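You operate a simulated robot arm through the tools that you are given. There is no shell and no other tool.

The job below is to be done with a simulated robot arm. You get a single attempt, and the scene is never put back.

Task
Turn the purple, grey, teal and brown knobs on the loom till each dial shows 6.
Fine: the white sign tells what a click does.

The check looks at the end state, three seconds after you hand in, the way a careful person would. Anything else that was tipped, shoved, dropped, spilled or broken makes it a failure.

Robot
A 7-joint arm with a fingered hand, fixed in place. Base frame: the origin is on the floor under the middle of its stand, x ahead of it, y to its left, z up. Readings come in cm, degrees, newtons and seconds.
With the tool pointing down near the work surface it reaches from about 82 to 92 cm from the base axis. Its first joint turns from -143.0 to 143.0 degrees. Payload 3 kg.
Tool frame: the origin (TCP) lies between the finger pads and is the grasp point; the fingertips stand 2.6 cm ahead of it; z points along the fingers, y is the line along which they close. The gripper opens to 14.8 cm; its body begins 7.3 cm behind the TCP. The gripper is a hand of 3 fingers: y runs from the thumb to the fingers, the wrist lies at [0, 0, -22.9] in the tool frame.
Orientation is that of the tool frame in the base frame, as a unit quaternion [x, y, z, w]. With the fingers straight down and closing along the base's y, the tool's x points along the base's -x, its y along +y and its z along -z.

Tools
- The arm moves only by the tool move_arm. Its argument "commands" is a list of rows, each a list of 2 entries, a list of its own where there are three numbers: the shift along the tool's x, y, z in mm, then the turn, a rotation vector about the tool's x, y, z in degrees. In form: [[[x, y, z], [wx, wy, wz]], ...]. A call has 1 to 20 rows; each row is the pose to reach, as a shift and turn from the pose commanded when the call began, along the tool's axes at that moment. A row lasts 0.2 s, in which the tool goes at most 5 cm and 8.6 degrees; a call with a longer step from one row to the next is refused whole. Where a pose cannot be reached the arm comes as near as it can. A force on the tool above 40 N (or 10 N above the force at the start of the call, whichever is more), or a blocked arm, ends the call early, and 0.2 s more pass. In this call time passes only in rows, and 0.2 s behind the last. The reply holds the time, the measured pose of the TCP, the force on the tool along the base axes, the opening and the grip force, in the units named above and with some noise, with the torque about the TCP (base axes, N m) and any sound that the robot's microphone picked up.
- Cameras (640 x 400 px; columns grow to the right, rows downward): "scene" is fixed at [39.99, -50.25, 156.86]; the picture's right is [0.86, -0.51, 0.00], its down [-0.27, -0.45, -0.85] and it looks along [0.44, 0.73, -0.52] (base axes); focal length 374 px, centre (320, 200). "wrist" rides on the gripper at [6.8, -3.9, -9] in the tool frame; the picture's right is [0.50, 0.87, 0.00], its down [-0.66, 0.38, -0.65] and it looks along [-0.57, 0.33, 0.76] (tool axes); focal length 222 px, centre (320, 200). There is no depth. A picture from a camera that has moved, and an enlarged one, comes with that camera's place and axes in the base frame and with its lens.
- snapshot(camera): a new picture of that camera. It takes no simulated time.
- lift_body(by): slides the trunk up (or, below 0, down) by that many cm; the arm rides with it, the base frame stays. It gives what a move gives, with no picture.
- finger_targets(finger1, finger2, thumb_bend): sets how far each is bent, from 0 (flat) to 1 (curled in); at 0.3 the hand is open as for a grip, at 0.7 the pads meet at the TCP. One left out holds its place. A second passes; each finger stops where it meets its share of the squeeze, and holds until it gets a number again. It is the only way to open and close the hand. It gives what a move gives, with no picture; readings hold the bend of each and the force on the fingers (four entries, about 0 where the hand has none), thumb and palm.
- enlarge(camera, box): a new picture of the part [left, top, right, bottom] of that camera's present view, enlarged. It takes no simulated time.
- close_job(): hands the job in; it is judged then, once.

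Nothing tells you positions but the pictures and the camera data. Unless the task says otherwise, let go and move clear before handing in.

The tools are called after "Emit:" as name(argument=value, ...) on one line, values as JSON. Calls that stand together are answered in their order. move_arm: Moves the arm, as the interface text tells. Its arguments: {"type":"object","properties":{"commands":{"type":"array"}},"required":["commands"]} The other tools are called the same way: lift_body (by) moves the trunk up or down; finger_targets (finger1, finger2, thumb_bend) moves the fingers one by one; snapshot (camera) takes a picture; enlarge (camera, box) takes an enlarged picture of a part of a camera's view; close_job () hands the job in.

At the start:

```text
time_s: 0.0
tcp_pos: [63.01, 41.41, 125.79]
tool_rot: [0.001, 1.0, 0.0, 0.0]
contact_force: [0.2, 1.3, 0.1]
ft_torque: [-0.01, 0.05, 0.02]
finger_gap: 14.77
grasp_force: 0.0
shape: jaw
bend: [0.3, 0.3, 0.3]
finger forces: [0.0, 0.0, 0.0, 0.0, 0.0, 0.1]
trunk travel left (down, up): [-70.0, 19.0]
```

scene: 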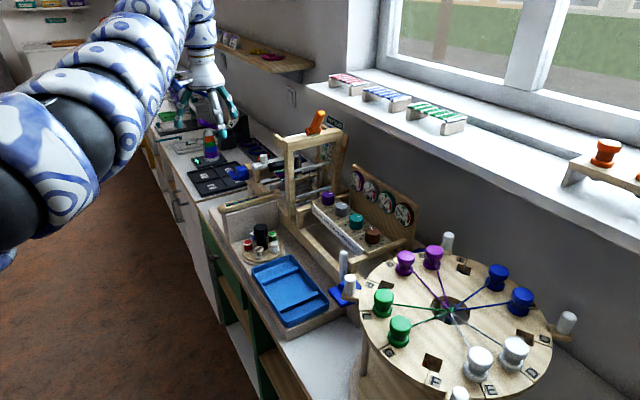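
wrist: 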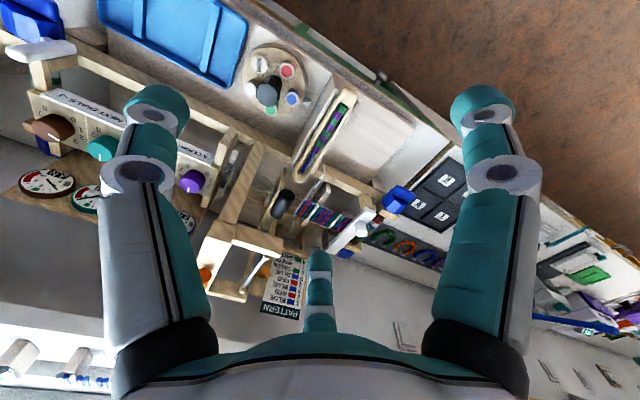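

I see a small loom with four knobs (purple, grey, teal, brown) in front of four dials, with a white sign on the knob bar. First I'll look closer at the sign, the dials and the knobs.

Emit:
enlarge(camera="scene", box=[290, 160, 430, 260])

Emit:
enlarge(camera="wrist", box=[0, 70, 240, 250])

Emit:
enlarge(camera="scene", box=[340, 160, 420, 235])

Emit:
enlarge(camera="scene", box=[300, 190, 390, 260])

```text
4.00 times, centred on (360, 210) of scene
camera zoom: at [39.99, -50.25, 156.86], right [0.86, -0.51, 0.0], down [-0.27, -0.45, -0.85], along [0.44, 0.73, -0.52], focal length 1496 px, centre (160, 160)
```

zoom: 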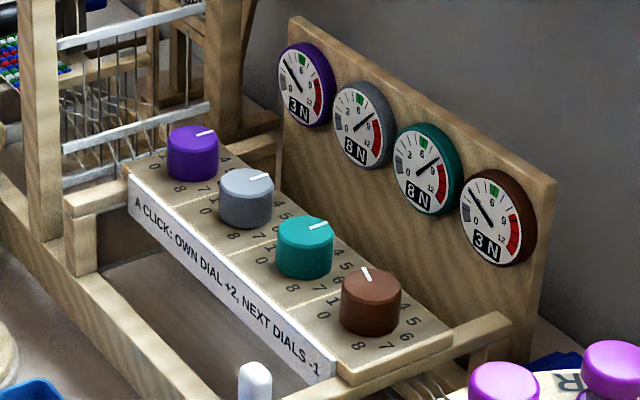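

```text
2.22 times, centred on (120, 160) of wrist
camera zoom: at [56.24, 37.61, 134.88], right [-0.5, 0.87, 0.0], down [0.66, 0.38, 0.65], along [0.57, 0.33, -0.76], focal length 494 px, centre (764, 289)
```

zoom: 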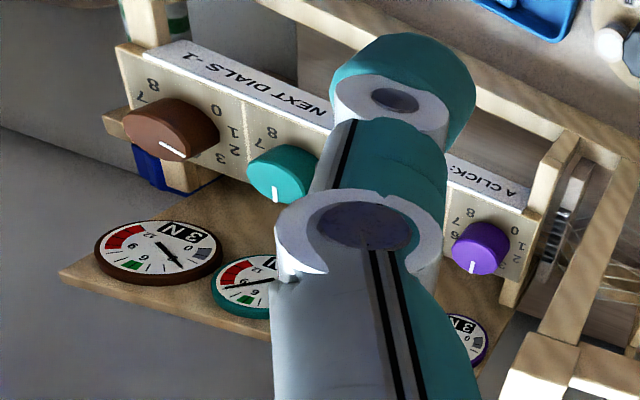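

```text
5.33 times, centred on (380, 198) of scene
camera zoom: at [39.99, -50.25, 156.86], right [0.86, -0.51, 0.0], down [-0.27, -0.45, -0.85], along [0.44, 0.73, -0.52], focal length 1995 px, centre (0, 213)
```

zoom: 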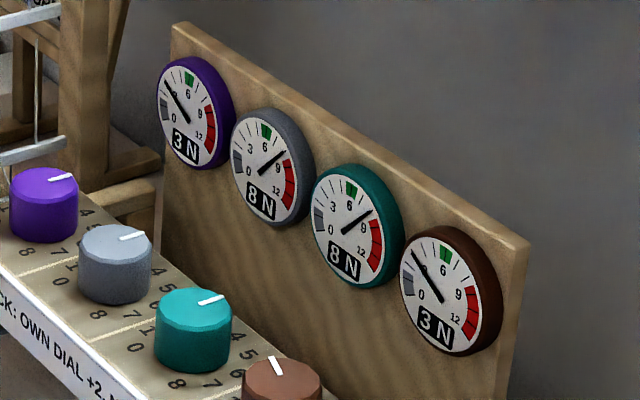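

```text
5.71 times, centred on (345, 225) of scene
camera zoom: at [39.99, -50.25, 156.86], right [0.86, -0.51, 0.0], down [-0.27, -0.45, -0.85], along [0.44, 0.73, -0.52], focal length 2138 px, centre (177, 57)
```

zoom: 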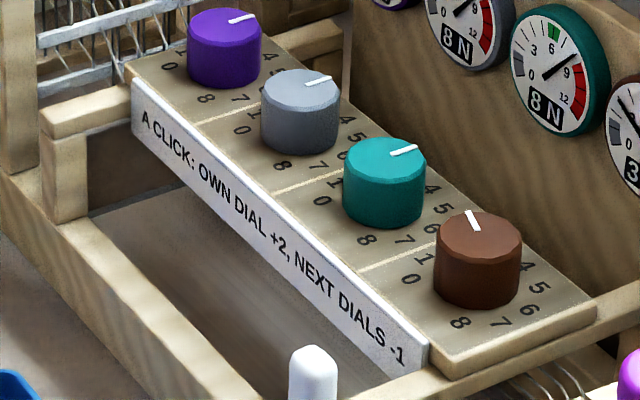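

The sign reads "A CLICK: OWN DIAL +2, NEXT DIALS -1". The dials read purple 3, grey 8, teal 8 and brown 3, so I expect purple +1, grey -1, teal -1, brown +1.
The knobs look to be in a row at about x=91, y=30/23/16/9, z=100. Next I swing the hand sideways at this height and roll it, for a better look.

Emit:
move_arm(commands=[[[0, -30, 0], [0, 0, 0]], [[0, -60, 0], [0, 0, 8]], [[0, -90, 0], [0, 0, 16]], [[0, -120, 0], [0, 0, 24]], [[0, -150, 0], [0, 0, 32]], [[0, -180, 0], [0, 0, 40]], [[0, -210, 0], [0, 0, 48]], [[0, -240, 0], [0, 0, 56]], [[-20, -260, 0], [0, 0, 64]], [[-40, -280, 0], [0, 0, 72]], [[-60, -300, 0], [0, 0, 80]], [[-80, -310, 0], [0, 0, 88]], [[-100, -310, 0], [0, 0, 90]]])

Emit:
snapshot(camera="wrist")

Emit:
snapshot(camera="scene")

```text
time_s: 2.8
tcp_pos: [76.05, 9.76, 129.82]
tool_rot: [0.654, 0.756, 0.023, -0.015]
contact_force: [-1.5, -0.5, -0.4]
ft_torque: [-0.01, 0.01, 0.02]
finger_gap: 14.82
grasp_force: 0.1
shape: jaw
bend: [0.3, 0.3, 0.3]
finger forces: [0.1, 0.0, 0.0, 0.0, 0.0, 0.0]
out of reach, approached as far as the arm can: row 4, 5, 6, 7, 8, 9, 10, 11, 12, 13
trunk travel left (down, up): [-70.0, 19.0]
```

```text
taken
camera wrist: at [71.21, 15.61, 139.19], right [0.78, 0.62, 0.04], down [0.47, -0.63, 0.62], along [0.41, -0.47, -0.78], focal length 222 px, centre (320, 200)
```

wrist: 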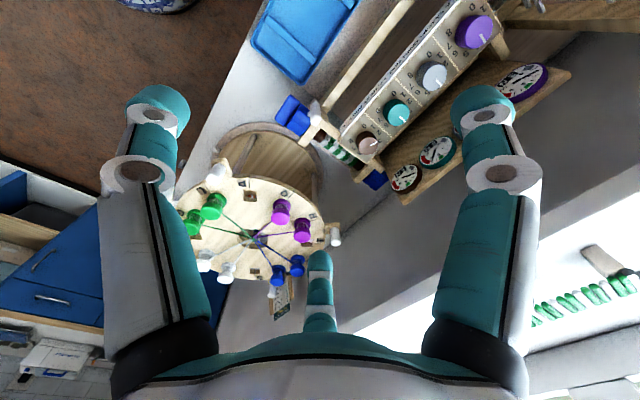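

```text
taken
```

scene: 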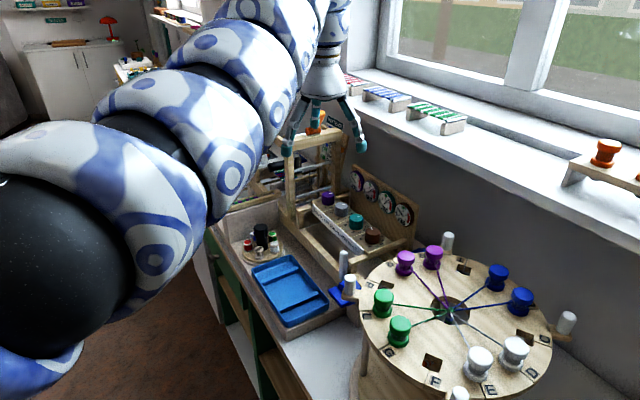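

The hand can't come closer than about 76 cm to the base at this height, but the knobs are now in the wrist camera's view. I'll enlarge them to pin down positions and number spacing.

Emit:
enlarge(camera="wrist", box=[340, 0, 580, 150])

Emit:
enlarge(camera="wrist", box=[400, 0, 520, 75])

Emit:
enlarge(camera="wrist", box=[330, 75, 450, 150])

Emit:
enlarge(camera="scene", box=[240, 90, 420, 260])

```text
2.67 times, centred on (460, 75) of wrist
camera zoom: at [71.21, 15.61, 139.19], right [0.78, 0.62, 0.04], down [0.47, -0.63, 0.62], along [0.41, -0.47, -0.78], focal length 592 px, centre (-53, 533)
```

zoom: 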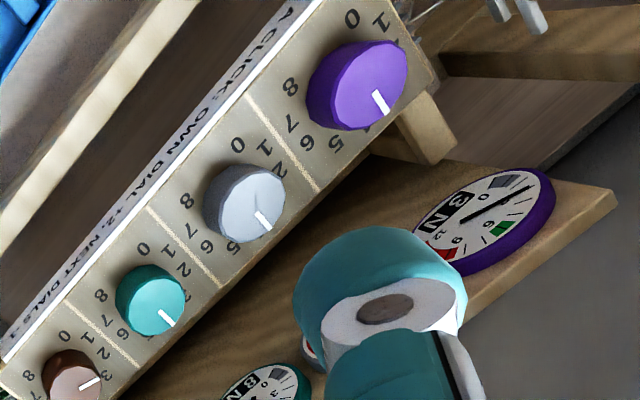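

```text
5.33 times, centred on (460, 38) of wrist
camera zoom: at [71.21, 15.61, 139.19], right [0.78, 0.62, 0.04], down [0.47, -0.63, 0.62], along [0.41, -0.47, -0.78], focal length 1185 px, centre (-427, 1067)
```

zoom: 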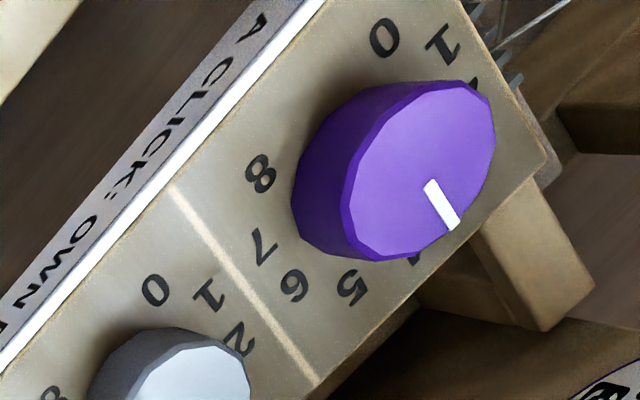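

```text
5.33 times, centred on (390, 112) of wrist
camera zoom: at [71.21, 15.61, 139.19], right [0.78, 0.62, 0.04], down [0.47, -0.63, 0.62], along [0.41, -0.47, -0.78], focal length 1185 px, centre (-53, 667)
```

zoom: 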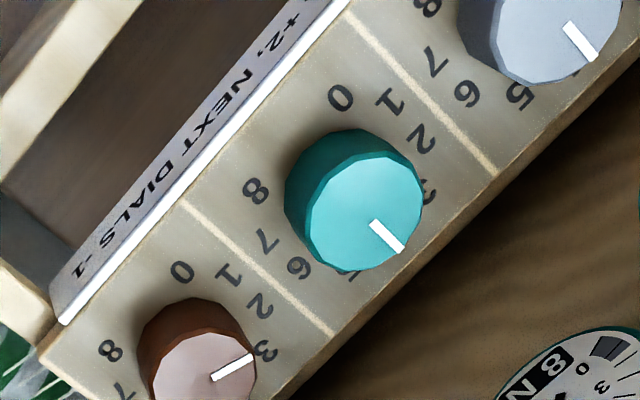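

```text
2.35 times, centred on (330, 175) of scene
camera zoom: at [39.99, -50.25, 156.86], right [0.86, -0.51, 0.0], down [-0.27, -0.45, -0.85], along [0.44, 0.73, -0.52], focal length 880 px, centre (296, 259)
```

zoom: 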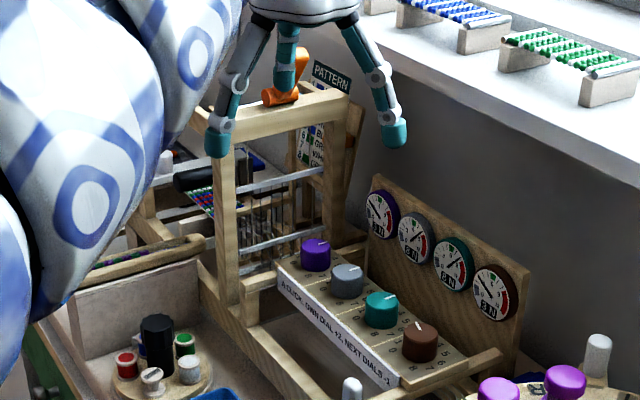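

The dial numbers are about 35° apart and rise clockwise as seen from above. I place the knob axes at x≈90.4 and y≈29.6 / 22.4 / 15.2 / 8.0, with the bar surface at z≈98.4 and the knob tops at ≈100.6. Next I part-close the fingers to learn the gap, so they'll fit between the knobs.

Emit:
finger_targets(finger1=0.52, finger2=0.52, thumb_bend=0.52)

Emit:
snapshot(camera="wrist")

Emit:
enlarge(camera="scene", box=[260, 40, 420, 140])

```text
time_s: 3.8
tcp_pos: [75.92, 9.65, 129.97]
tool_rot: [0.653, 0.757, 0.023, -0.016]
contact_force: [-0.2, 0.6, -0.9]
ft_torque: [0.01, 0.03, -0.01]
finger_gap: 5.61
grasp_force: 0.0
shape: fingers
bend: [0.52, 0.52, 0.52]
finger forces: [0.0, 0.0, 0.0, 0.0, 0.0, 0.0]
trunk travel left (down, up): [-70.0, 19.0]
```

```text
taken
camera wrist: at [71.16, 15.44, 139.21], right [0.78, 0.62, 0.04], down [0.47, -0.63, 0.62], along [0.41, -0.47, -0.78], focal length 222 px, centre (320, 200)
```

wrist: 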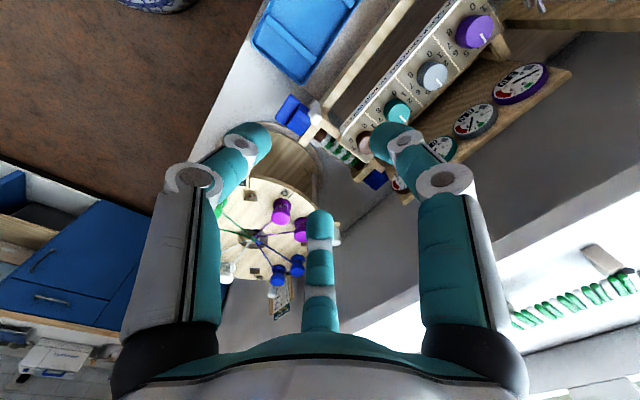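

```text
4.00 times, centred on (340, 90) of scene
camera zoom: at [39.99, -50.25, 156.86], right [0.86, -0.51, 0.0], down [-0.27, -0.45, -0.85], along [0.44, 0.73, -0.52], focal length 1496 px, centre (240, 640)
```

zoom: 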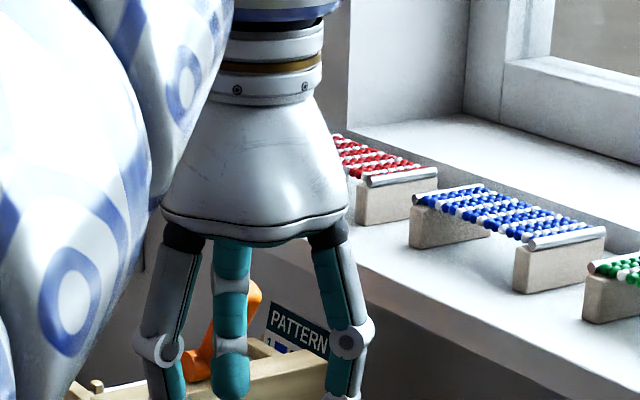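

The gap at bend 0.52 is 5.6 cm and the palm is about 9 cm wide, which suits the spacing. Next I move outward above the brown knob at a safe height, to see how the reach behaves.

Emit:
move_arm(commands=[[[0, 30, 0], [0, 0, 0]], [[0, 60, 0], [0, 0, 0]], [[0, 90, 0], [0, 0, 0]], [[0, 120, 0], [0, 0, 0]], [[-10, 150, 20], [0, 0, 0]], [[-20, 170, 40], [0, 0, 0]]])

Emit:
snapshot(camera="wrist")

Emit:
snapshot(camera="scene")

```text
time_s: 5.2
tcp_pos: [90.4, 10.57, 127.27]
tool_rot: [0.653, 0.757, 0.022, -0.014]
contact_force: [-0.8, -0.4, 0.0]
ft_torque: [-0.08, -0.03, -0.01]
finger_gap: 5.57
grasp_force: 0.0
shape: fingers
bend: [0.52, 0.52, 0.52]
finger forces: [0.0, 0.0, 0.0, 0.0, 0.0, 0.1]
out of reach, approached as far as the arm can: row 5, 6
trunk travel left (down, up): [-70.0, 19.0]
```

```text
taken
camera wrist: at [85.41, 16.4, 136.69], right [0.78, 0.62, 0.04], down [0.47, -0.63, 0.63], along [0.41, -0.47, -0.78], focal length 222 px, centre (320, 200)
```

wrist: 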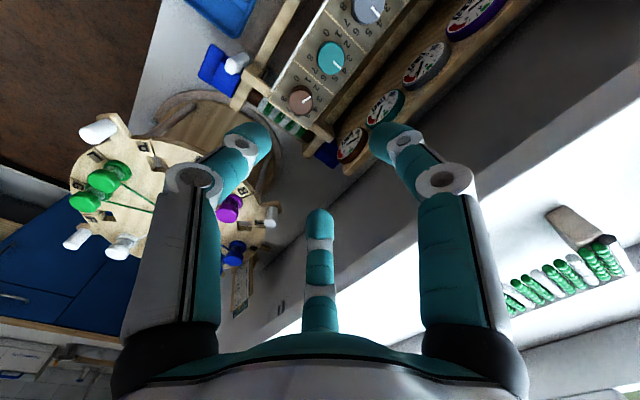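

```text
taken
```

scene: 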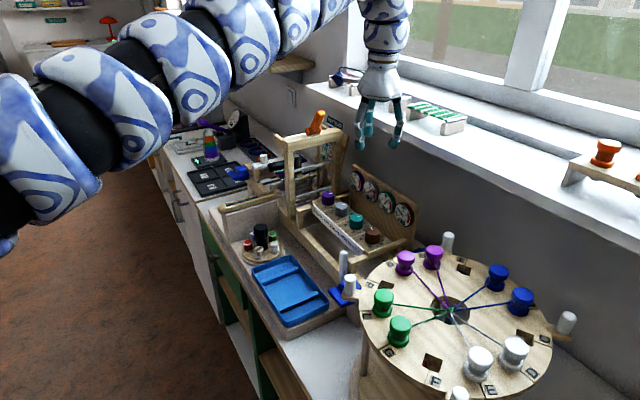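

The hand now hangs near (90.4, 10.6, 127). I want the finger pattern with a finger on either side and the camera toward the front right, so I roll the hand back counter-clockwise by about 112°.

Emit:
move_arm(commands=[[[0, -10, 0], [0, 0, -8]], [[0, -20, 0], [0, 0, -16]], [[0, -20, 0], [0, 0, -24]], [[0, -20, 0], [0, 0, -32]], [[0, -20, 0], [0, 0, -40]], [[0, -20, 0], [0, 0, -48]], [[0, -20, 0], [0, 0, -56]], [[0, -20, 0], [0, 0, -64]], [[0, -20, 0], [0, 0, -72]], [[0, -20, 0], [0, 0, -80]], [[0, -20, 0], [0, 0, -88]], [[0, -20, 0], [0, 0, -96]], [[0, -20, 0], [0, 0, -104]], [[0, -20, 0], [0, 0, -111]]])

Emit:
snapshot(camera="wrist")

```text
time_s: 8.2
tcp_pos: [88.34, 9.96, 127.41]
tool_rot: [-0.255, 0.967, 0.026, 0.011]
contact_force: [0.4, -0.3, 0.5]
ft_torque: [-0.01, -0.02, 0.05]
finger_gap: 5.55
grasp_force: 0.1
shape: fingers
bend: [0.52, 0.52, 0.52]
finger forces: [0.0, 0.1, 0.1, 0.0, 0.0, 0.0]
trunk travel left (down, up): [-70.0, 19.0]
```

```text
taken
camera wrist: at [84.44, 2.88, 136.13], right [-0.86, 0.51, 0.02], down [0.38, 0.62, 0.69], along [0.34, 0.6, -0.72], focal length 222 px, centre (320, 200)
```

wrist: 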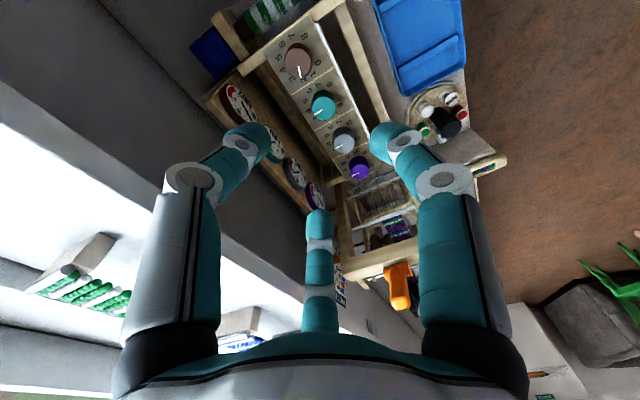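

Good, the full roll works and all four knobs are in view between the fingers. I'll enlarge this to refine positions and read the knob pointers.

Emit:
enlarge(camera="wrist", box=[250, 20, 410, 120])

Emit:
enlarge(camera="wrist", box=[280, 100, 400, 190])

Emit:
enlarge(camera="wrist", box=[200, 70, 360, 220])

```text
4.00 times, centred on (330, 70) of wrist
camera zoom: at [84.44, 2.88, 136.13], right [-0.86, 0.51, 0.02], down [0.38, 0.62, 0.69], along [0.34, 0.6, -0.72], focal length 888 px, centre (280, 720)
```

zoom: 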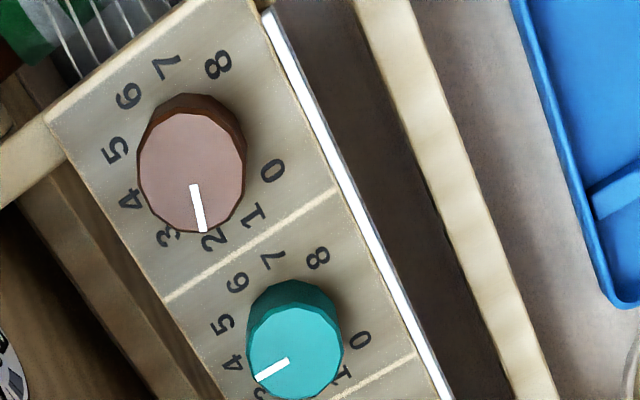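

```text
4.44 times, centred on (340, 145) of wrist
camera zoom: at [84.44, 2.88, 136.13], right [-0.86, 0.51, 0.02], down [0.38, 0.62, 0.69], along [0.34, 0.6, -0.72], focal length 987 px, centre (231, 444)
```

zoom: 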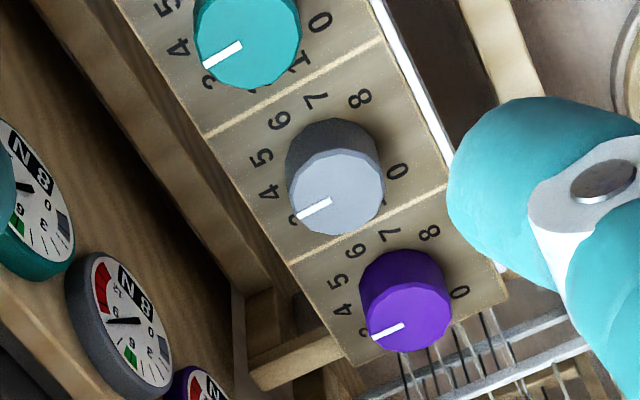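

```text
2.67 times, centred on (280, 145) of wrist
camera zoom: at [84.44, 2.88, 136.13], right [-0.86, 0.51, 0.02], down [0.38, 0.62, 0.69], along [0.34, 0.6, -0.72], focal length 592 px, centre (427, 347)
```

zoom: 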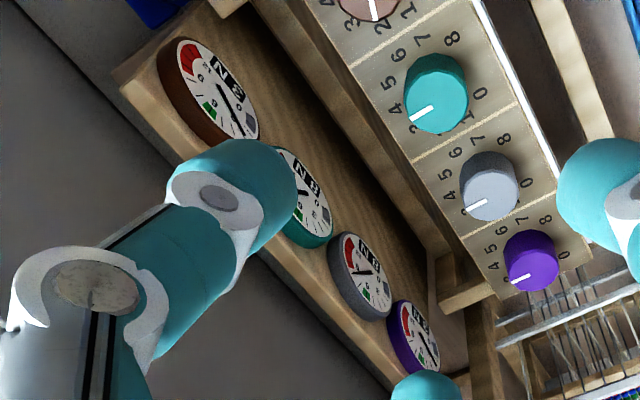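

The two wrist views agree: brown knob axis at (90.3, 8.0), bar surface z≈98.4, knob tops ≈100.9. Next I straighten the hand, roll it to the start of a clockwise turn, and stop about 10 cm above brown.

Emit:
move_arm(commands=[[[0, -7, 20], [0.4, 0.4, -3]], [[-1, -14, 50], [0.8, 0.8, -6]], [[-1, -20, 80], [1.2, 1.2, -9]], [[-2, -26, 110], [1.6, 1.7, -12]], [[-2, -31, 135], [2, 2.1, -15]], [[-2.4, -33.7, 152.9], [2.23, 2.36, -17.95]], [[-2.4, -33.7, 152.9], [2.23, 2.36, -17.95]]])

Emit:
snapshot(camera="wrist")

Emit:
enlarge(camera="scene", box=[280, 90, 440, 260])

```text
time_s: 9.8
tcp_pos: [90.36, 8.01, 112.13]
tool_rot: [-0.402, 0.916, 0.001, -0.001]
contact_force: [0.5, 0.2, -0.4]
ft_torque: [-0.01, 0.0, 0.02]
finger_gap: 5.57
grasp_force: 0.0
shape: fingers
bend: [0.52, 0.52, 0.52]
finger forces: [0.0, 0.1, 0.1, 0.1, 0.1, 0.0]
trunk travel left (down, up): [-70.0, 19.0]
```

```text
taken
camera wrist: at [88.82, 0.56, 121.11], right [-0.98, 0.22, 0.0], down [0.17, 0.74, 0.65], along [0.14, 0.64, -0.76], focal length 222 px, centre (320, 200)
```

wrist: 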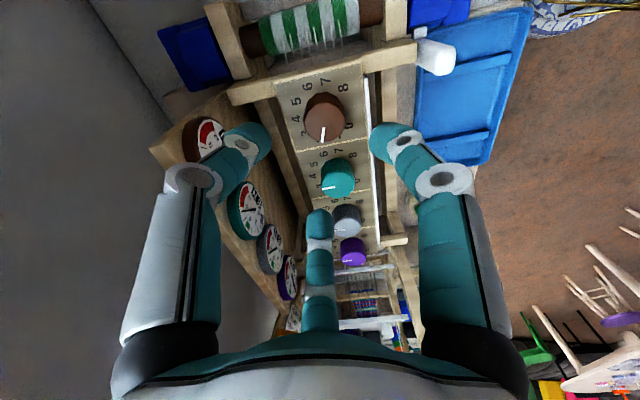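

```text
2.35 times, centred on (360, 175) of scene
camera zoom: at [39.99, -50.25, 156.86], right [0.86, -0.51, 0.0], down [-0.27, -0.45, -0.85], along [0.44, 0.73, -0.52], focal length 880 px, centre (226, 259)
```

zoom: 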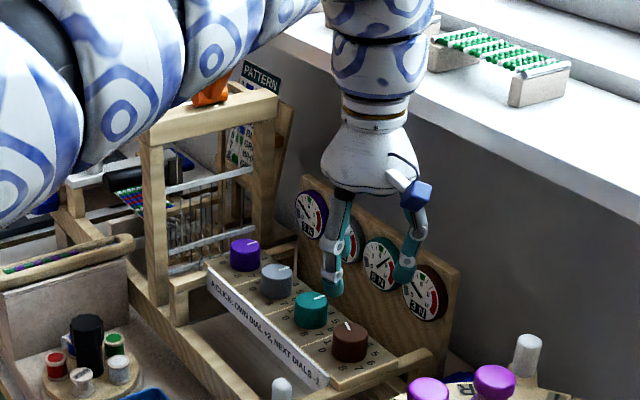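

The hand is straight above the brown knob at z≈112. I check the rail near the brown knob and the wood around it before going down.

Emit:
enlarge(camera="wrist", box=[220, 20, 430, 150])

Emit:
enlarge(camera="scene", box=[340, 200, 420, 260])

```text
3.05 times, centred on (325, 85) of wrist
camera zoom: at [88.82, 0.56, 121.11], right [-0.98, 0.22, 0.0], down [0.17, 0.74, 0.65], along [0.14, 0.64, -0.76], focal length 677 px, centre (305, 550)
```

zoom: 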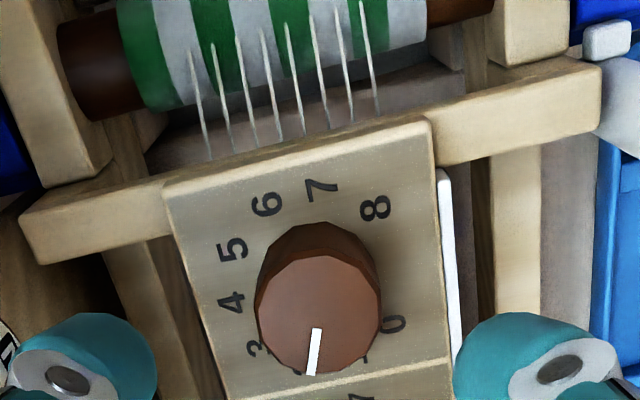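

```text
6.67 times, centred on (380, 230) of scene
camera zoom: at [39.99, -50.25, 156.86], right [0.86, -0.51, 0.0], down [-0.27, -0.45, -0.85], along [0.44, 0.73, -0.52], focal length 2494 px, centre (-80, 0)
```

zoom: 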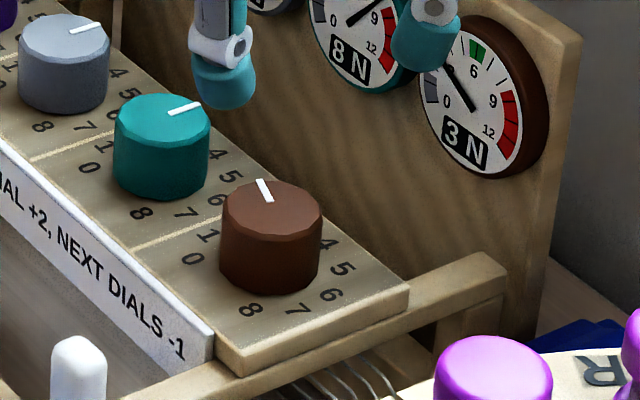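

The bar lies on top of the rail, so nothing rises above the bar surface except the knobs. I go straight down in two steps, watching the force.

Emit:
move_arm(commands=[[[0, 0, 25], [0, 0, 0]], [[0, 0, 50], [0, 0, 0]], [[0, 0, 70], [0, 0, 0]], [[0, 0, 70], [0, 0, 0]]])

Emit:
snapshot(camera="wrist")

Emit:
enlarge(camera="scene", box=[320, 150, 430, 260])

```text
time_s: 10.8
tcp_pos: [90.48, 8.04, 105.03]
tool_rot: [-0.402, 0.916, 0.0, 0.0]
contact_force: [1.0, 0.2, -0.3]
ft_torque: [-0.03, -0.01, 0.0]
finger_gap: 5.57
grasp_force: 0.2
shape: fingers
bend: [0.52, 0.52, 0.52]
finger forces: [0.0, 0.0, 0.0, 0.0, 0.0, 0.0]
trunk travel left (down, up): [-70.0, 19.0]
```

```text
taken
camera wrist: at [88.76, 0.54, 114.09], right [-0.98, 0.22, 0.0], down [0.17, 0.74, 0.65], along [0.14, 0.64, -0.76], focal length 222 px, centre (320, 200)
```

wrist: 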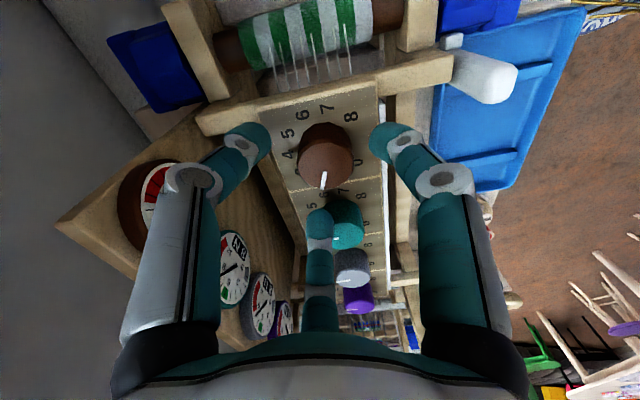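

```text
3.64 times, centred on (375, 205) of scene
camera zoom: at [39.99, -50.25, 156.86], right [0.86, -0.51, 0.0], down [-0.27, -0.45, -0.85], along [0.44, 0.73, -0.52], focal length 1360 px, centre (120, 182)
```

zoom: 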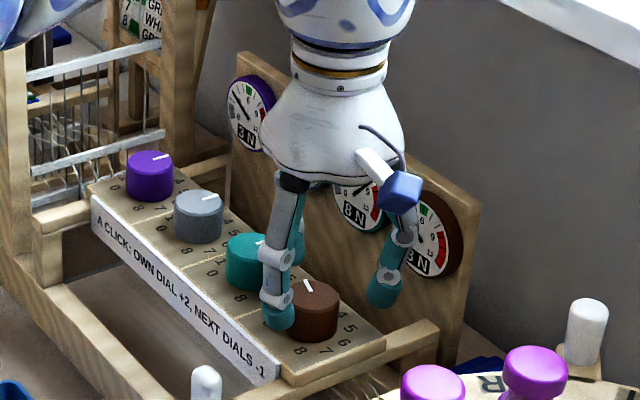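

Clear so far, with the three fingers surrounding the brown knob. I go down another 2.8 cm so the tips sit around the knob just above the bar.

Emit:
move_arm(commands=[[[0, 0, 14], [0, 0, 0]], [[0, 0, 28], [0, 0, 0]], [[0, 0, 28], [0, 0, 0]]])

Emit:
enlarge(camera="scene", box=[330, 160, 420, 260])

Emit:
snapshot(camera="wrist")

```text
time_s: 11.6
tcp_pos: [90.24, 7.93, 102.55]
tool_rot: [-0.401, 0.916, -0.001, 0.001]
contact_force: [3.6, -2.3, 18.9]
ft_torque: [0.35, 0.18, -0.08]
finger_gap: 5.51
grasp_force: 10.3
shape: fingers
bend: [0.52, 0.52, 0.52]
finger forces: [7.8, 12.9, 0.0, 0.1, 0.5, 0.0]
trunk travel left (down, up): [-70.0, 19.0]
```

```text
4.00 times, centred on (375, 210) of scene
camera zoom: at [39.99, -50.25, 156.86], right [0.86, -0.51, 0.0], down [-0.27, -0.45, -0.85], along [0.44, 0.73, -0.52], focal length 1496 px, centre (100, 160)
```

zoom: 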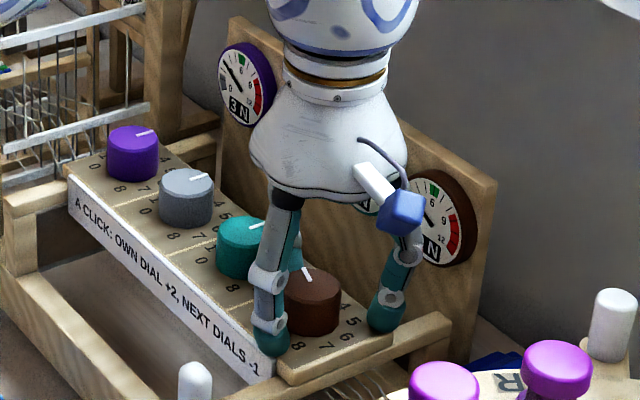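

```text
taken
camera wrist: at [88.57, 0.43, 111.63], right [-0.98, 0.22, 0.0], down [0.16, 0.74, 0.65], along [0.15, 0.64, -0.76], focal length 222 px, centre (320, 200)
```

wrist: 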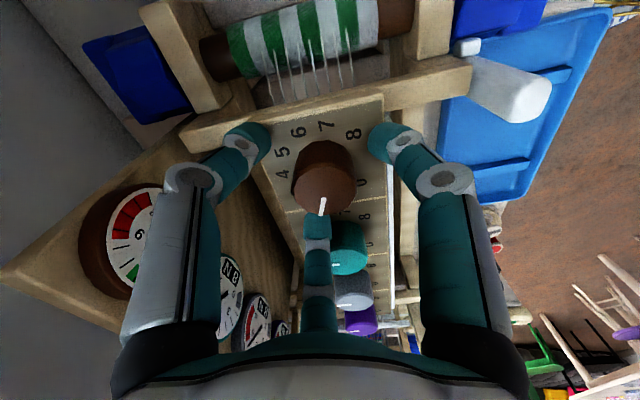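

The fingertips already touch the bar (19 N upward at z 102.5), so the tips reach lower than the nominal 2.6 cm. I lift by 8 mm to relieve that and check the force.

Emit:
move_arm(commands=[[[0, 0, -8], [0, 0, 0]], [[0, 0, -8], [0, 0, 0]]])

Emit:
enlarge(camera="wrist", box=[220, 100, 440, 260])

Emit:
enlarge(camera="scene", box=[360, 200, 410, 260])

```text
time_s: 12.2
tcp_pos: [90.31, 8.01, 103.01]
tool_rot: [-0.402, 0.915, 0.0, -0.003]
contact_force: [0.4, 0.2, 0.6]
ft_torque: [0.0, 0.0, 0.01]
finger_gap: 5.54
grasp_force: 0.1
shape: fingers
bend: [0.52, 0.52, 0.52]
finger forces: [0.1, 0.1, 0.1, 0.1, 0.1, 0.0]
trunk travel left (down, up): [-70.0, 19.0]
```

```text
2.50 times, centred on (330, 180) of wrist
camera zoom: at [88.68, 0.53, 112.09], right [-0.98, 0.22, 0.0], down [0.17, 0.74, 0.65], along [0.14, 0.64, -0.76], focal length 555 px, centre (295, 250)
```

zoom: 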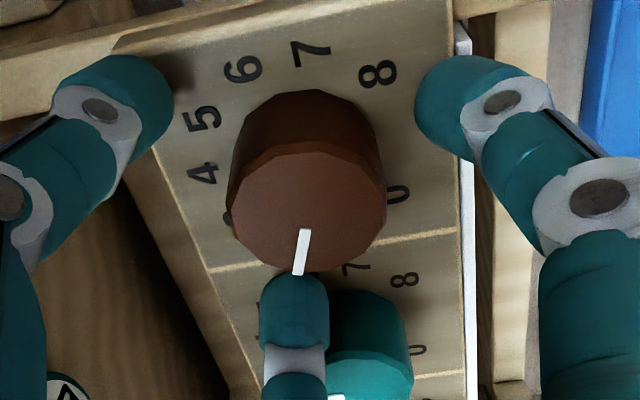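

```text
6.67 times, centred on (385, 230) of scene
camera zoom: at [39.99, -50.25, 156.86], right [0.86, -0.51, 0.0], down [-0.27, -0.45, -0.85], along [0.44, 0.73, -0.52], focal length 2494 px, centre (-113, 0)
```

zoom: 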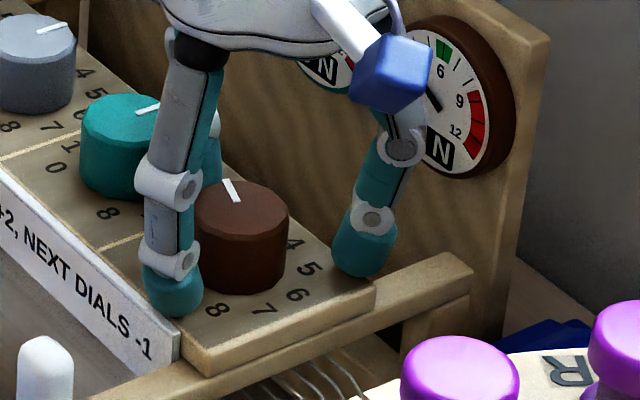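

No contact now at z=103, and the tips sit just above the bar around the knob. I close the fingers gently.

Emit:
finger_targets(finger1=0.62, finger2=0.62, thumb_bend=0.62)

Emit:
enlarge(camera="wrist", box=[220, 100, 440, 260])

Emit:
enlarge(camera="scene", box=[360, 200, 410, 260])

```text
time_s: 13.2
tcp_pos: [90.35, 8.01, 103.12]
tool_rot: [-0.402, 0.915, -0.001, 0.0]
contact_force: [-2.6, 0.4, -1.3]
ft_torque: [-0.05, 0.02, 0.0]
finger_gap: 2.93
grasp_force: 2.8
shape: fingers
bend: [0.59, 0.6, 0.62]
finger forces: [2.5, 1.1, 0.0, 0.0, 0.5, 0.0]
trunk travel left (down, up): [-70.0, 19.0]
```

```text
2.50 times, centred on (330, 180) of wrist
camera zoom: at [88.69, 0.51, 112.14], right [-0.98, 0.22, 0.0], down [0.17, 0.74, 0.65], along [0.14, 0.64, -0.76], focal length 555 px, centre (295, 250)
```

zoom: 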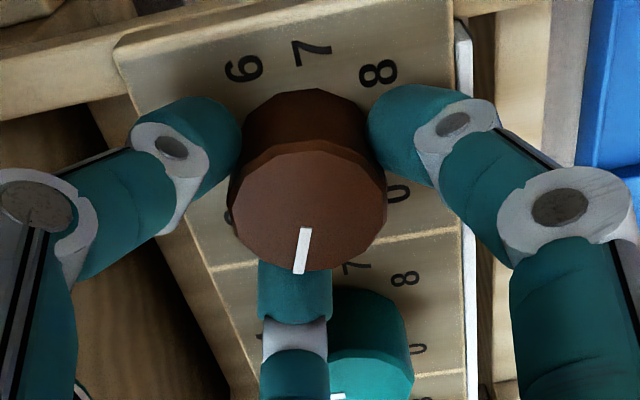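

```text
6.67 times, centred on (385, 230) of scene
camera zoom: at [39.99, -50.25, 156.86], right [0.86, -0.51, 0.0], down [-0.27, -0.45, -0.85], along [0.44, 0.73, -0.52], focal length 2494 px, centre (-113, 0)
```

zoom: 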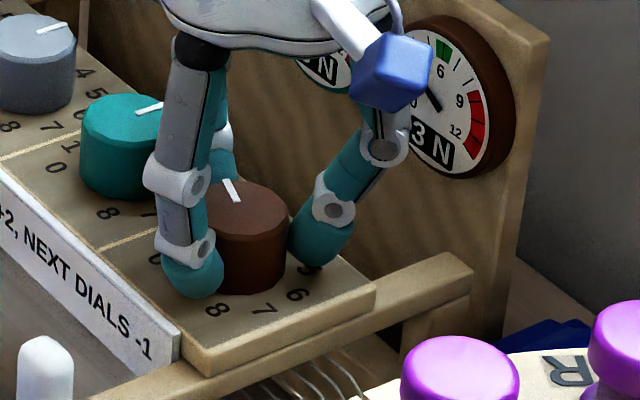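

All three fingertips sit against the brown knob with light force. I squeeze firmer before turning.

Emit:
finger_targets(finger1=0.72, finger2=0.72, thumb_bend=0.72)

Emit:
enlarge(camera="wrist", box=[220, 100, 440, 260])

```text
time_s: 14.2
tcp_pos: [90.44, 7.97, 103.03]
tool_rot: [-0.401, 0.916, 0.0, 0.0]
contact_force: [2.2, -2.0, -2.8]
ft_torque: [-0.07, 0.01, 0.03]
finger_gap: 2.61
grasp_force: 16.7
shape: fingers
bend: [0.59, 0.61, 0.65]
finger forces: [10.6, 9.5, 0.0, 0.0, 13.0, 0.1]
trunk travel left (down, up): [-70.0, 19.0]
```

```text
2.50 times, centred on (330, 180) of wrist
camera zoom: at [88.74, 0.47, 112.12], right [-0.98, 0.22, 0.0], down [0.17, 0.74, 0.65], along [0.14, 0.64, -0.76], focal length 555 px, centre (295, 250)
```

zoom: 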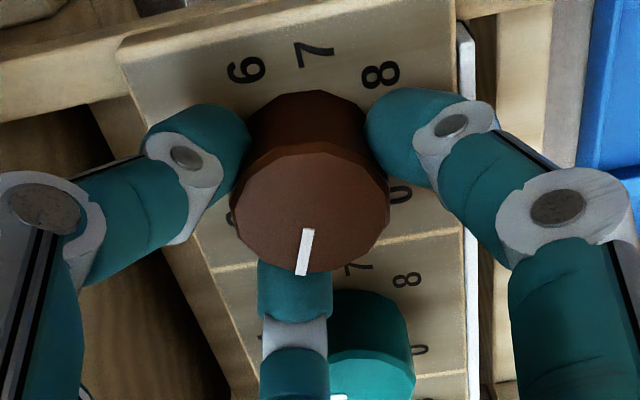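

I have a firm, even grip (about 10–13 N per finger). Now I turn brown clockwise (up) by one click, 35°.

Emit:
move_arm(commands=[[[0, 0, 0], [0, 0, 5]], [[0, 0, 0], [0, 0, 10]], [[0, 0, 0], [0, 0, 15]], [[0, 0, 0], [0, 0, 20]], [[0, 0, 0], [0, 0, 25]], [[0, 0, 0], [0, 0, 30]], [[0, 0, 0], [0, 0, 35]], [[0, 0, 0], [0, 0, 35]]])

Emit:
snapshot(camera="wrist")

Emit:
enlarge(camera="scene", box=[330, 150, 430, 250])

```text
time_s: 16.0
tcp_pos: [90.32, 7.88, 103.08]
tool_rot: [-0.106, 0.994, 0.0, -0.002]
contact_force: [-1.5, -8.7, -2.7]
ft_torque: [-0.24, 0.03, 0.04]
finger_gap: 2.63
grasp_force: 16.6
shape: fingers
bend: [0.6, 0.62, 0.64]
finger forces: [10.6, 8.0, 0.0, 0.0, 15.1, 0.1]
trunk travel left (down, up): [-70.0, 19.0]
```

```text
taken
camera wrist: at [84.61, 2.76, 112.13], right [-0.67, 0.74, 0.0], down [0.56, 0.51, 0.65], along [0.48, 0.44, -0.76], focal length 222 px, centre (320, 200)
```

wrist: 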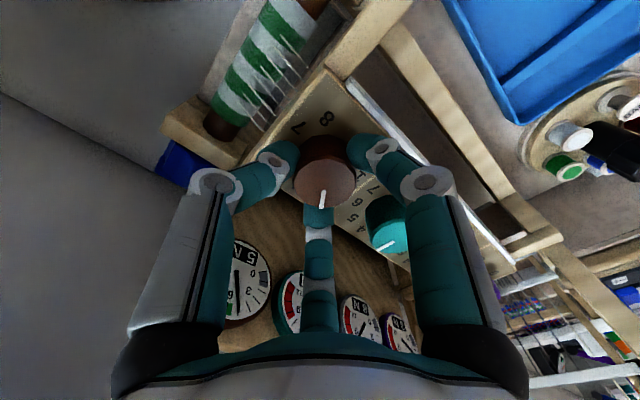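

```text
4.00 times, centred on (380, 200) of scene
camera zoom: at [39.99, -50.25, 156.86], right [0.86, -0.51, 0.0], down [-0.27, -0.45, -0.85], along [0.44, 0.73, -0.52], focal length 1496 px, centre (80, 200)
```

zoom: 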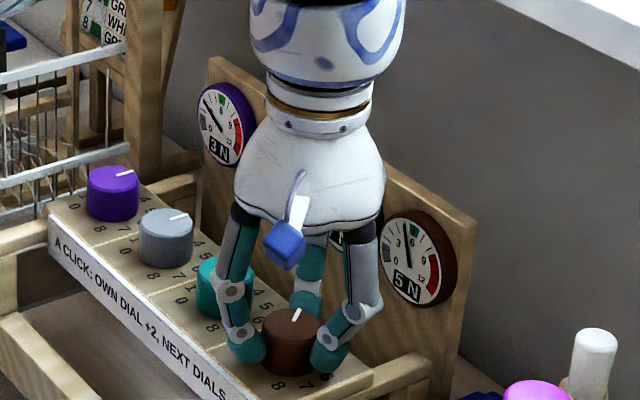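

The brown dial now shows 5, as expected. I let go and look at the other dials.

Emit:
finger_targets(finger1=0.52, finger2=0.52, thumb_bend=0.52)

Emit:
enlarge(camera="wrist", box=[200, 180, 420, 370])

Emit:
enlarge(camera="scene", box=[340, 150, 430, 250])

```text
time_s: 17.0
tcp_pos: [90.17, 8.1, 103.06]
tool_rot: [-0.108, 0.994, 0.0, 0.0]
contact_force: [-0.5, 0.7, 0.9]
ft_torque: [0.01, 0.01, 0.0]
finger_gap: 5.5
grasp_force: 0.1
shape: fingers
bend: [0.52, 0.52, 0.52]
finger forces: [0.1, 0.1, 0.0, 0.1, 0.1, 0.0]
trunk travel left (down, up): [-70.0, 19.0]
```

```text
2.11 times, centred on (310, 275) of wrist
camera zoom: at [84.6, 2.88, 112.17], right [-0.67, 0.74, 0.0], down [0.56, 0.51, 0.65], along [0.48, 0.44, -0.76], focal length 468 px, centre (341, 42)
```

zoom: 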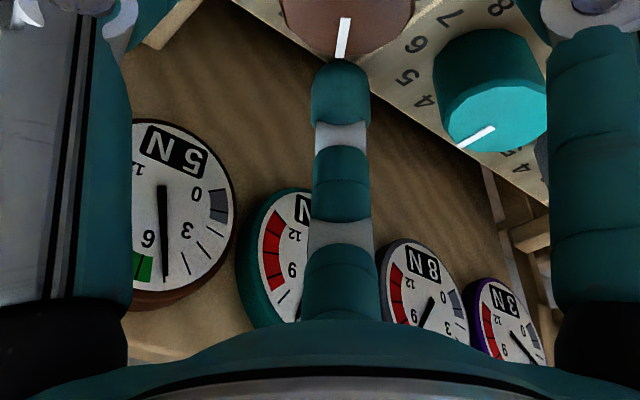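

```text
4.00 times, centred on (385, 200) of scene
camera zoom: at [39.99, -50.25, 156.86], right [0.86, -0.51, 0.0], down [-0.27, -0.45, -0.85], along [0.44, 0.73, -0.52], focal length 1496 px, centre (60, 200)
```

zoom: 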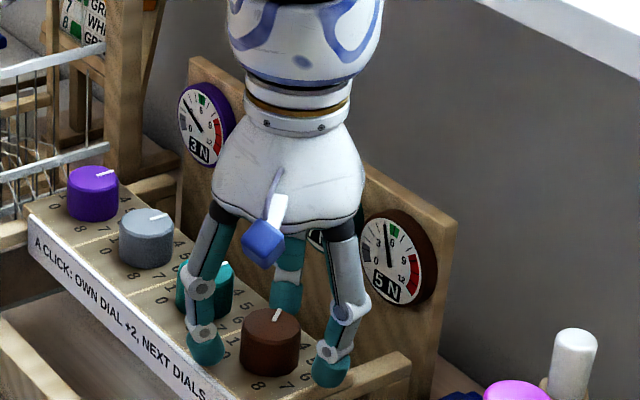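

Brown 5, purple 3, grey 8, and teal is hidden behind the finger. I lift 6 cm and go over the teal knob, then check the dials and alignment from there.

Emit:
move_arm(commands=[[[0, 0, -30], [0, 0, 0]], [[0, 0, -60], [0, 0, 0]], [[-5, 23, -60], [0, 0, 0]], [[-10, 46, -60], [0, 0, 0]], [[-15.6, 70.3, -60], [0, 0, 0]], [[-15.6, 70.3, -60], [0, 0, 0]]])

Emit:
snapshot(camera="wrist")

Emit:
enlarge(camera="scene", box=[320, 140, 430, 250])

```text
time_s: 18.4
tcp_pos: [88.6, 14.15, 109.17]
tool_rot: [-0.107, 0.994, 0.0, -0.001]
contact_force: [0.4, 0.1, 0.0]
ft_torque: [-0.01, 0.02, 0.0]
finger_gap: 5.58
grasp_force: 0.0
shape: fingers
bend: [0.52, 0.52, 0.52]
finger forces: [0.1, 0.0, 0.0, 0.0, 0.0, 0.0]
out of reach, approached as far as the arm can: row 4, 5, 6
trunk travel left (down, up): [-70.0, 19.0]
```

```text
taken
camera wrist: at [83.04, 9.03, 118.27], right [-0.67, 0.74, 0.0], down [0.56, 0.51, 0.65], along [0.48, 0.44, -0.76], focal length 222 px, centre (320, 200)
```

wrist: 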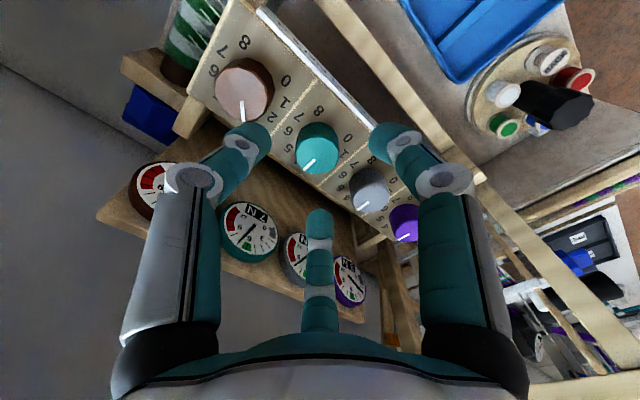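

```text
3.64 times, centred on (375, 195) of scene
camera zoom: at [39.99, -50.25, 156.86], right [0.86, -0.51, 0.0], down [-0.27, -0.45, -0.85], along [0.44, 0.73, -0.52], focal length 1360 px, centre (120, 218)
```

zoom: 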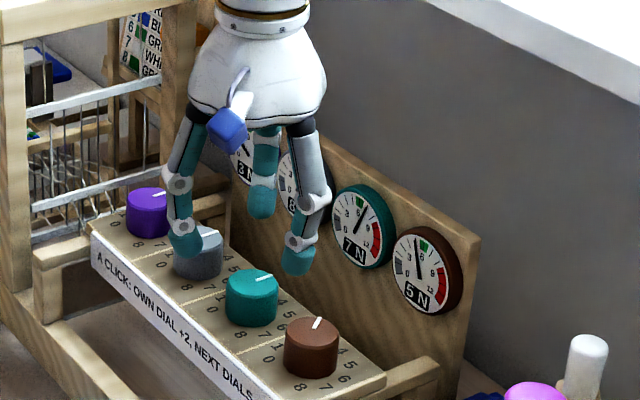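

The dials now read 3, 8, 7, 5, so the sign's rule means the neighbours on both sides. A fully upright hand falls just short over teal (91.6 cm out), so I'll tilt the hand about 6° with the wrist leaning back toward the base and centre over teal.

Emit:
move_arm(commands=[[[-4, 2, 0], [0.7, -1.9, 0]], [[-10, 5, 0], [1.4, -3.8, 0]], [[-16.2, 7.6, 0], [2.1, -5.62, 0]], [[-16.2, 7.6, 0], [2.1, -5.62, 0]]])

Emit:
snapshot(camera="wrist")

```text
time_s: 19.4
tcp_pos: [90.12, 15.34, 109.14]
tool_rot: [-0.108, 0.993, -0.012, 0.049]
contact_force: [-0.4, 0.8, 0.1]
ft_torque: [0.0, 0.02, 0.01]
finger_gap: 5.54
grasp_force: 0.0
shape: fingers
bend: [0.52, 0.52, 0.52]
finger forces: [0.0, 0.0, 0.1, 0.0, 0.0, 0.0]
trunk travel left (down, up): [-70.0, 19.0]
```

```text
taken
camera wrist: at [83.58, 10.33, 117.68], right [-0.67, 0.74, -0.08], down [0.49, 0.52, 0.7], along [0.56, 0.43, -0.71], focal length 222 px, centre (320, 200)
```

wrist: 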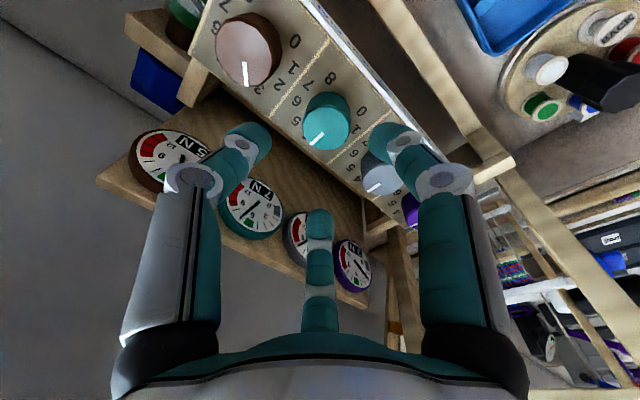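

Aligned over teal with the tilt. I go straight down to grip height.

Emit:
move_arm(commands=[[[2.45, 0.92, 24.9], [0, 0, 0]], [[4.4, 1.65, 44.8], [0, 0, 0]], [[5.4, 2.0, 54.7], [0, 0, 0]], [[5.83, 2.18, 59.2], [0, 0, 0]], [[5.83, 2.18, 59.2], [0, 0, 0]]])

Emit:
snapshot(camera="wrist")

Emit:
enlarge(camera="scene", box=[320, 180, 410, 250])

```text
time_s: 20.6
tcp_pos: [90.15, 15.29, 103.2]
tool_rot: [-0.109, 0.993, -0.013, 0.05]
contact_force: [-0.4, 0.6, 0.3]
ft_torque: [0.03, 0.0, -0.02]
finger_gap: 5.52
grasp_force: 0.0
shape: fingers
bend: [0.52, 0.52, 0.52]
finger forces: [0.1, 0.0, 0.0, 0.0, 0.1, 0.0]
trunk travel left (down, up): [-70.0, 19.0]
```

```text
taken
camera wrist: at [83.53, 10.37, 111.76], right [-0.67, 0.74, -0.08], down [0.49, 0.52, 0.7], along [0.56, 0.43, -0.71], focal length 222 px, centre (320, 200)
```

wrist: 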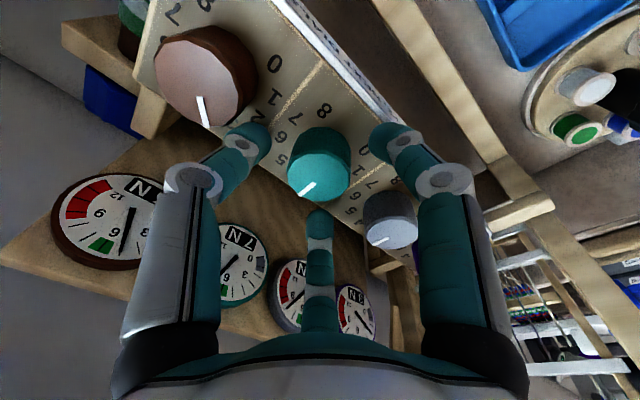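

```text
5.71 times, centred on (365, 215) of scene
camera zoom: at [39.99, -50.25, 156.86], right [0.86, -0.51, 0.0], down [-0.27, -0.45, -0.85], along [0.44, 0.73, -0.52], focal length 2138 px, centre (63, 114)
```

zoom: 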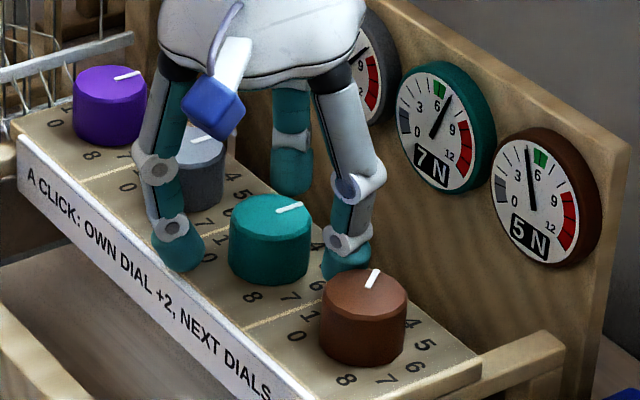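

The fingers surround the teal knob and touch nothing. I close on it.

Emit:
finger_targets(finger1=0.72, finger2=0.72, thumb_bend=0.72)

Emit:
enlarge(camera="wrist", box=[220, 90, 440, 260])

Emit:
enlarge(camera="scene", box=[320, 180, 410, 250])

```text
time_s: 21.6
tcp_pos: [90.13, 15.26, 103.21]
tool_rot: [-0.107, 0.993, -0.013, 0.05]
contact_force: [-1.6, -5.8, -2.7]
ft_torque: [-0.13, 0.12, 0.01]
finger_gap: 2.99
grasp_force: 17.2
shape: fingers
bend: [0.6, 0.63, 0.63]
finger forces: [11.6, 7.7, 0.1, 0.1, 15.6, 0.0]
trunk travel left (down, up): [-70.0, 19.0]
```

```text
2.35 times, centred on (330, 175) of wrist
camera zoom: at [83.54, 10.26, 111.73], right [-0.67, 0.74, -0.08], down [0.49, 0.52, 0.7], along [0.56, 0.43, -0.71], focal length 523 px, centre (296, 259)
```

zoom: 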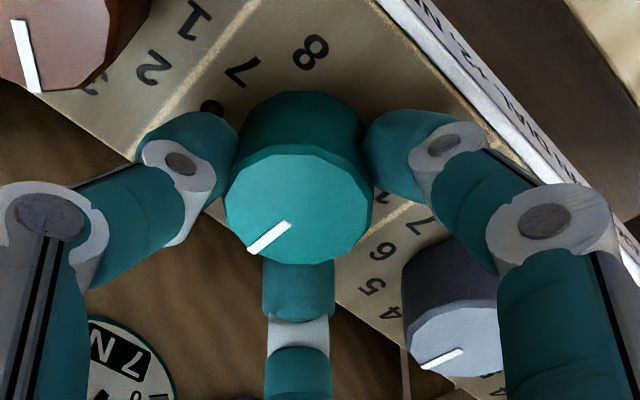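

```text
5.71 times, centred on (365, 215) of scene
camera zoom: at [39.99, -50.25, 156.86], right [0.86, -0.51, 0.0], down [-0.27, -0.45, -0.85], along [0.44, 0.73, -0.52], focal length 2138 px, centre (63, 114)
```

zoom: 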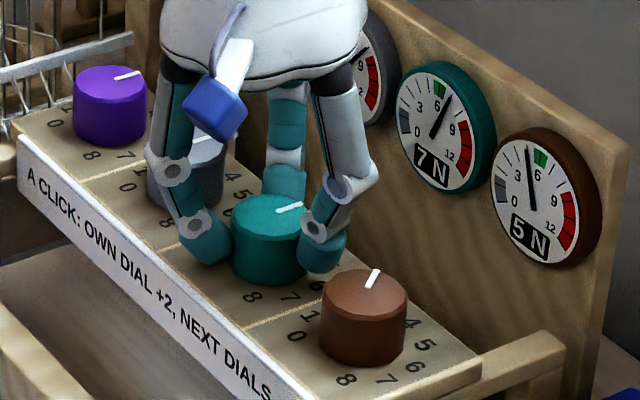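

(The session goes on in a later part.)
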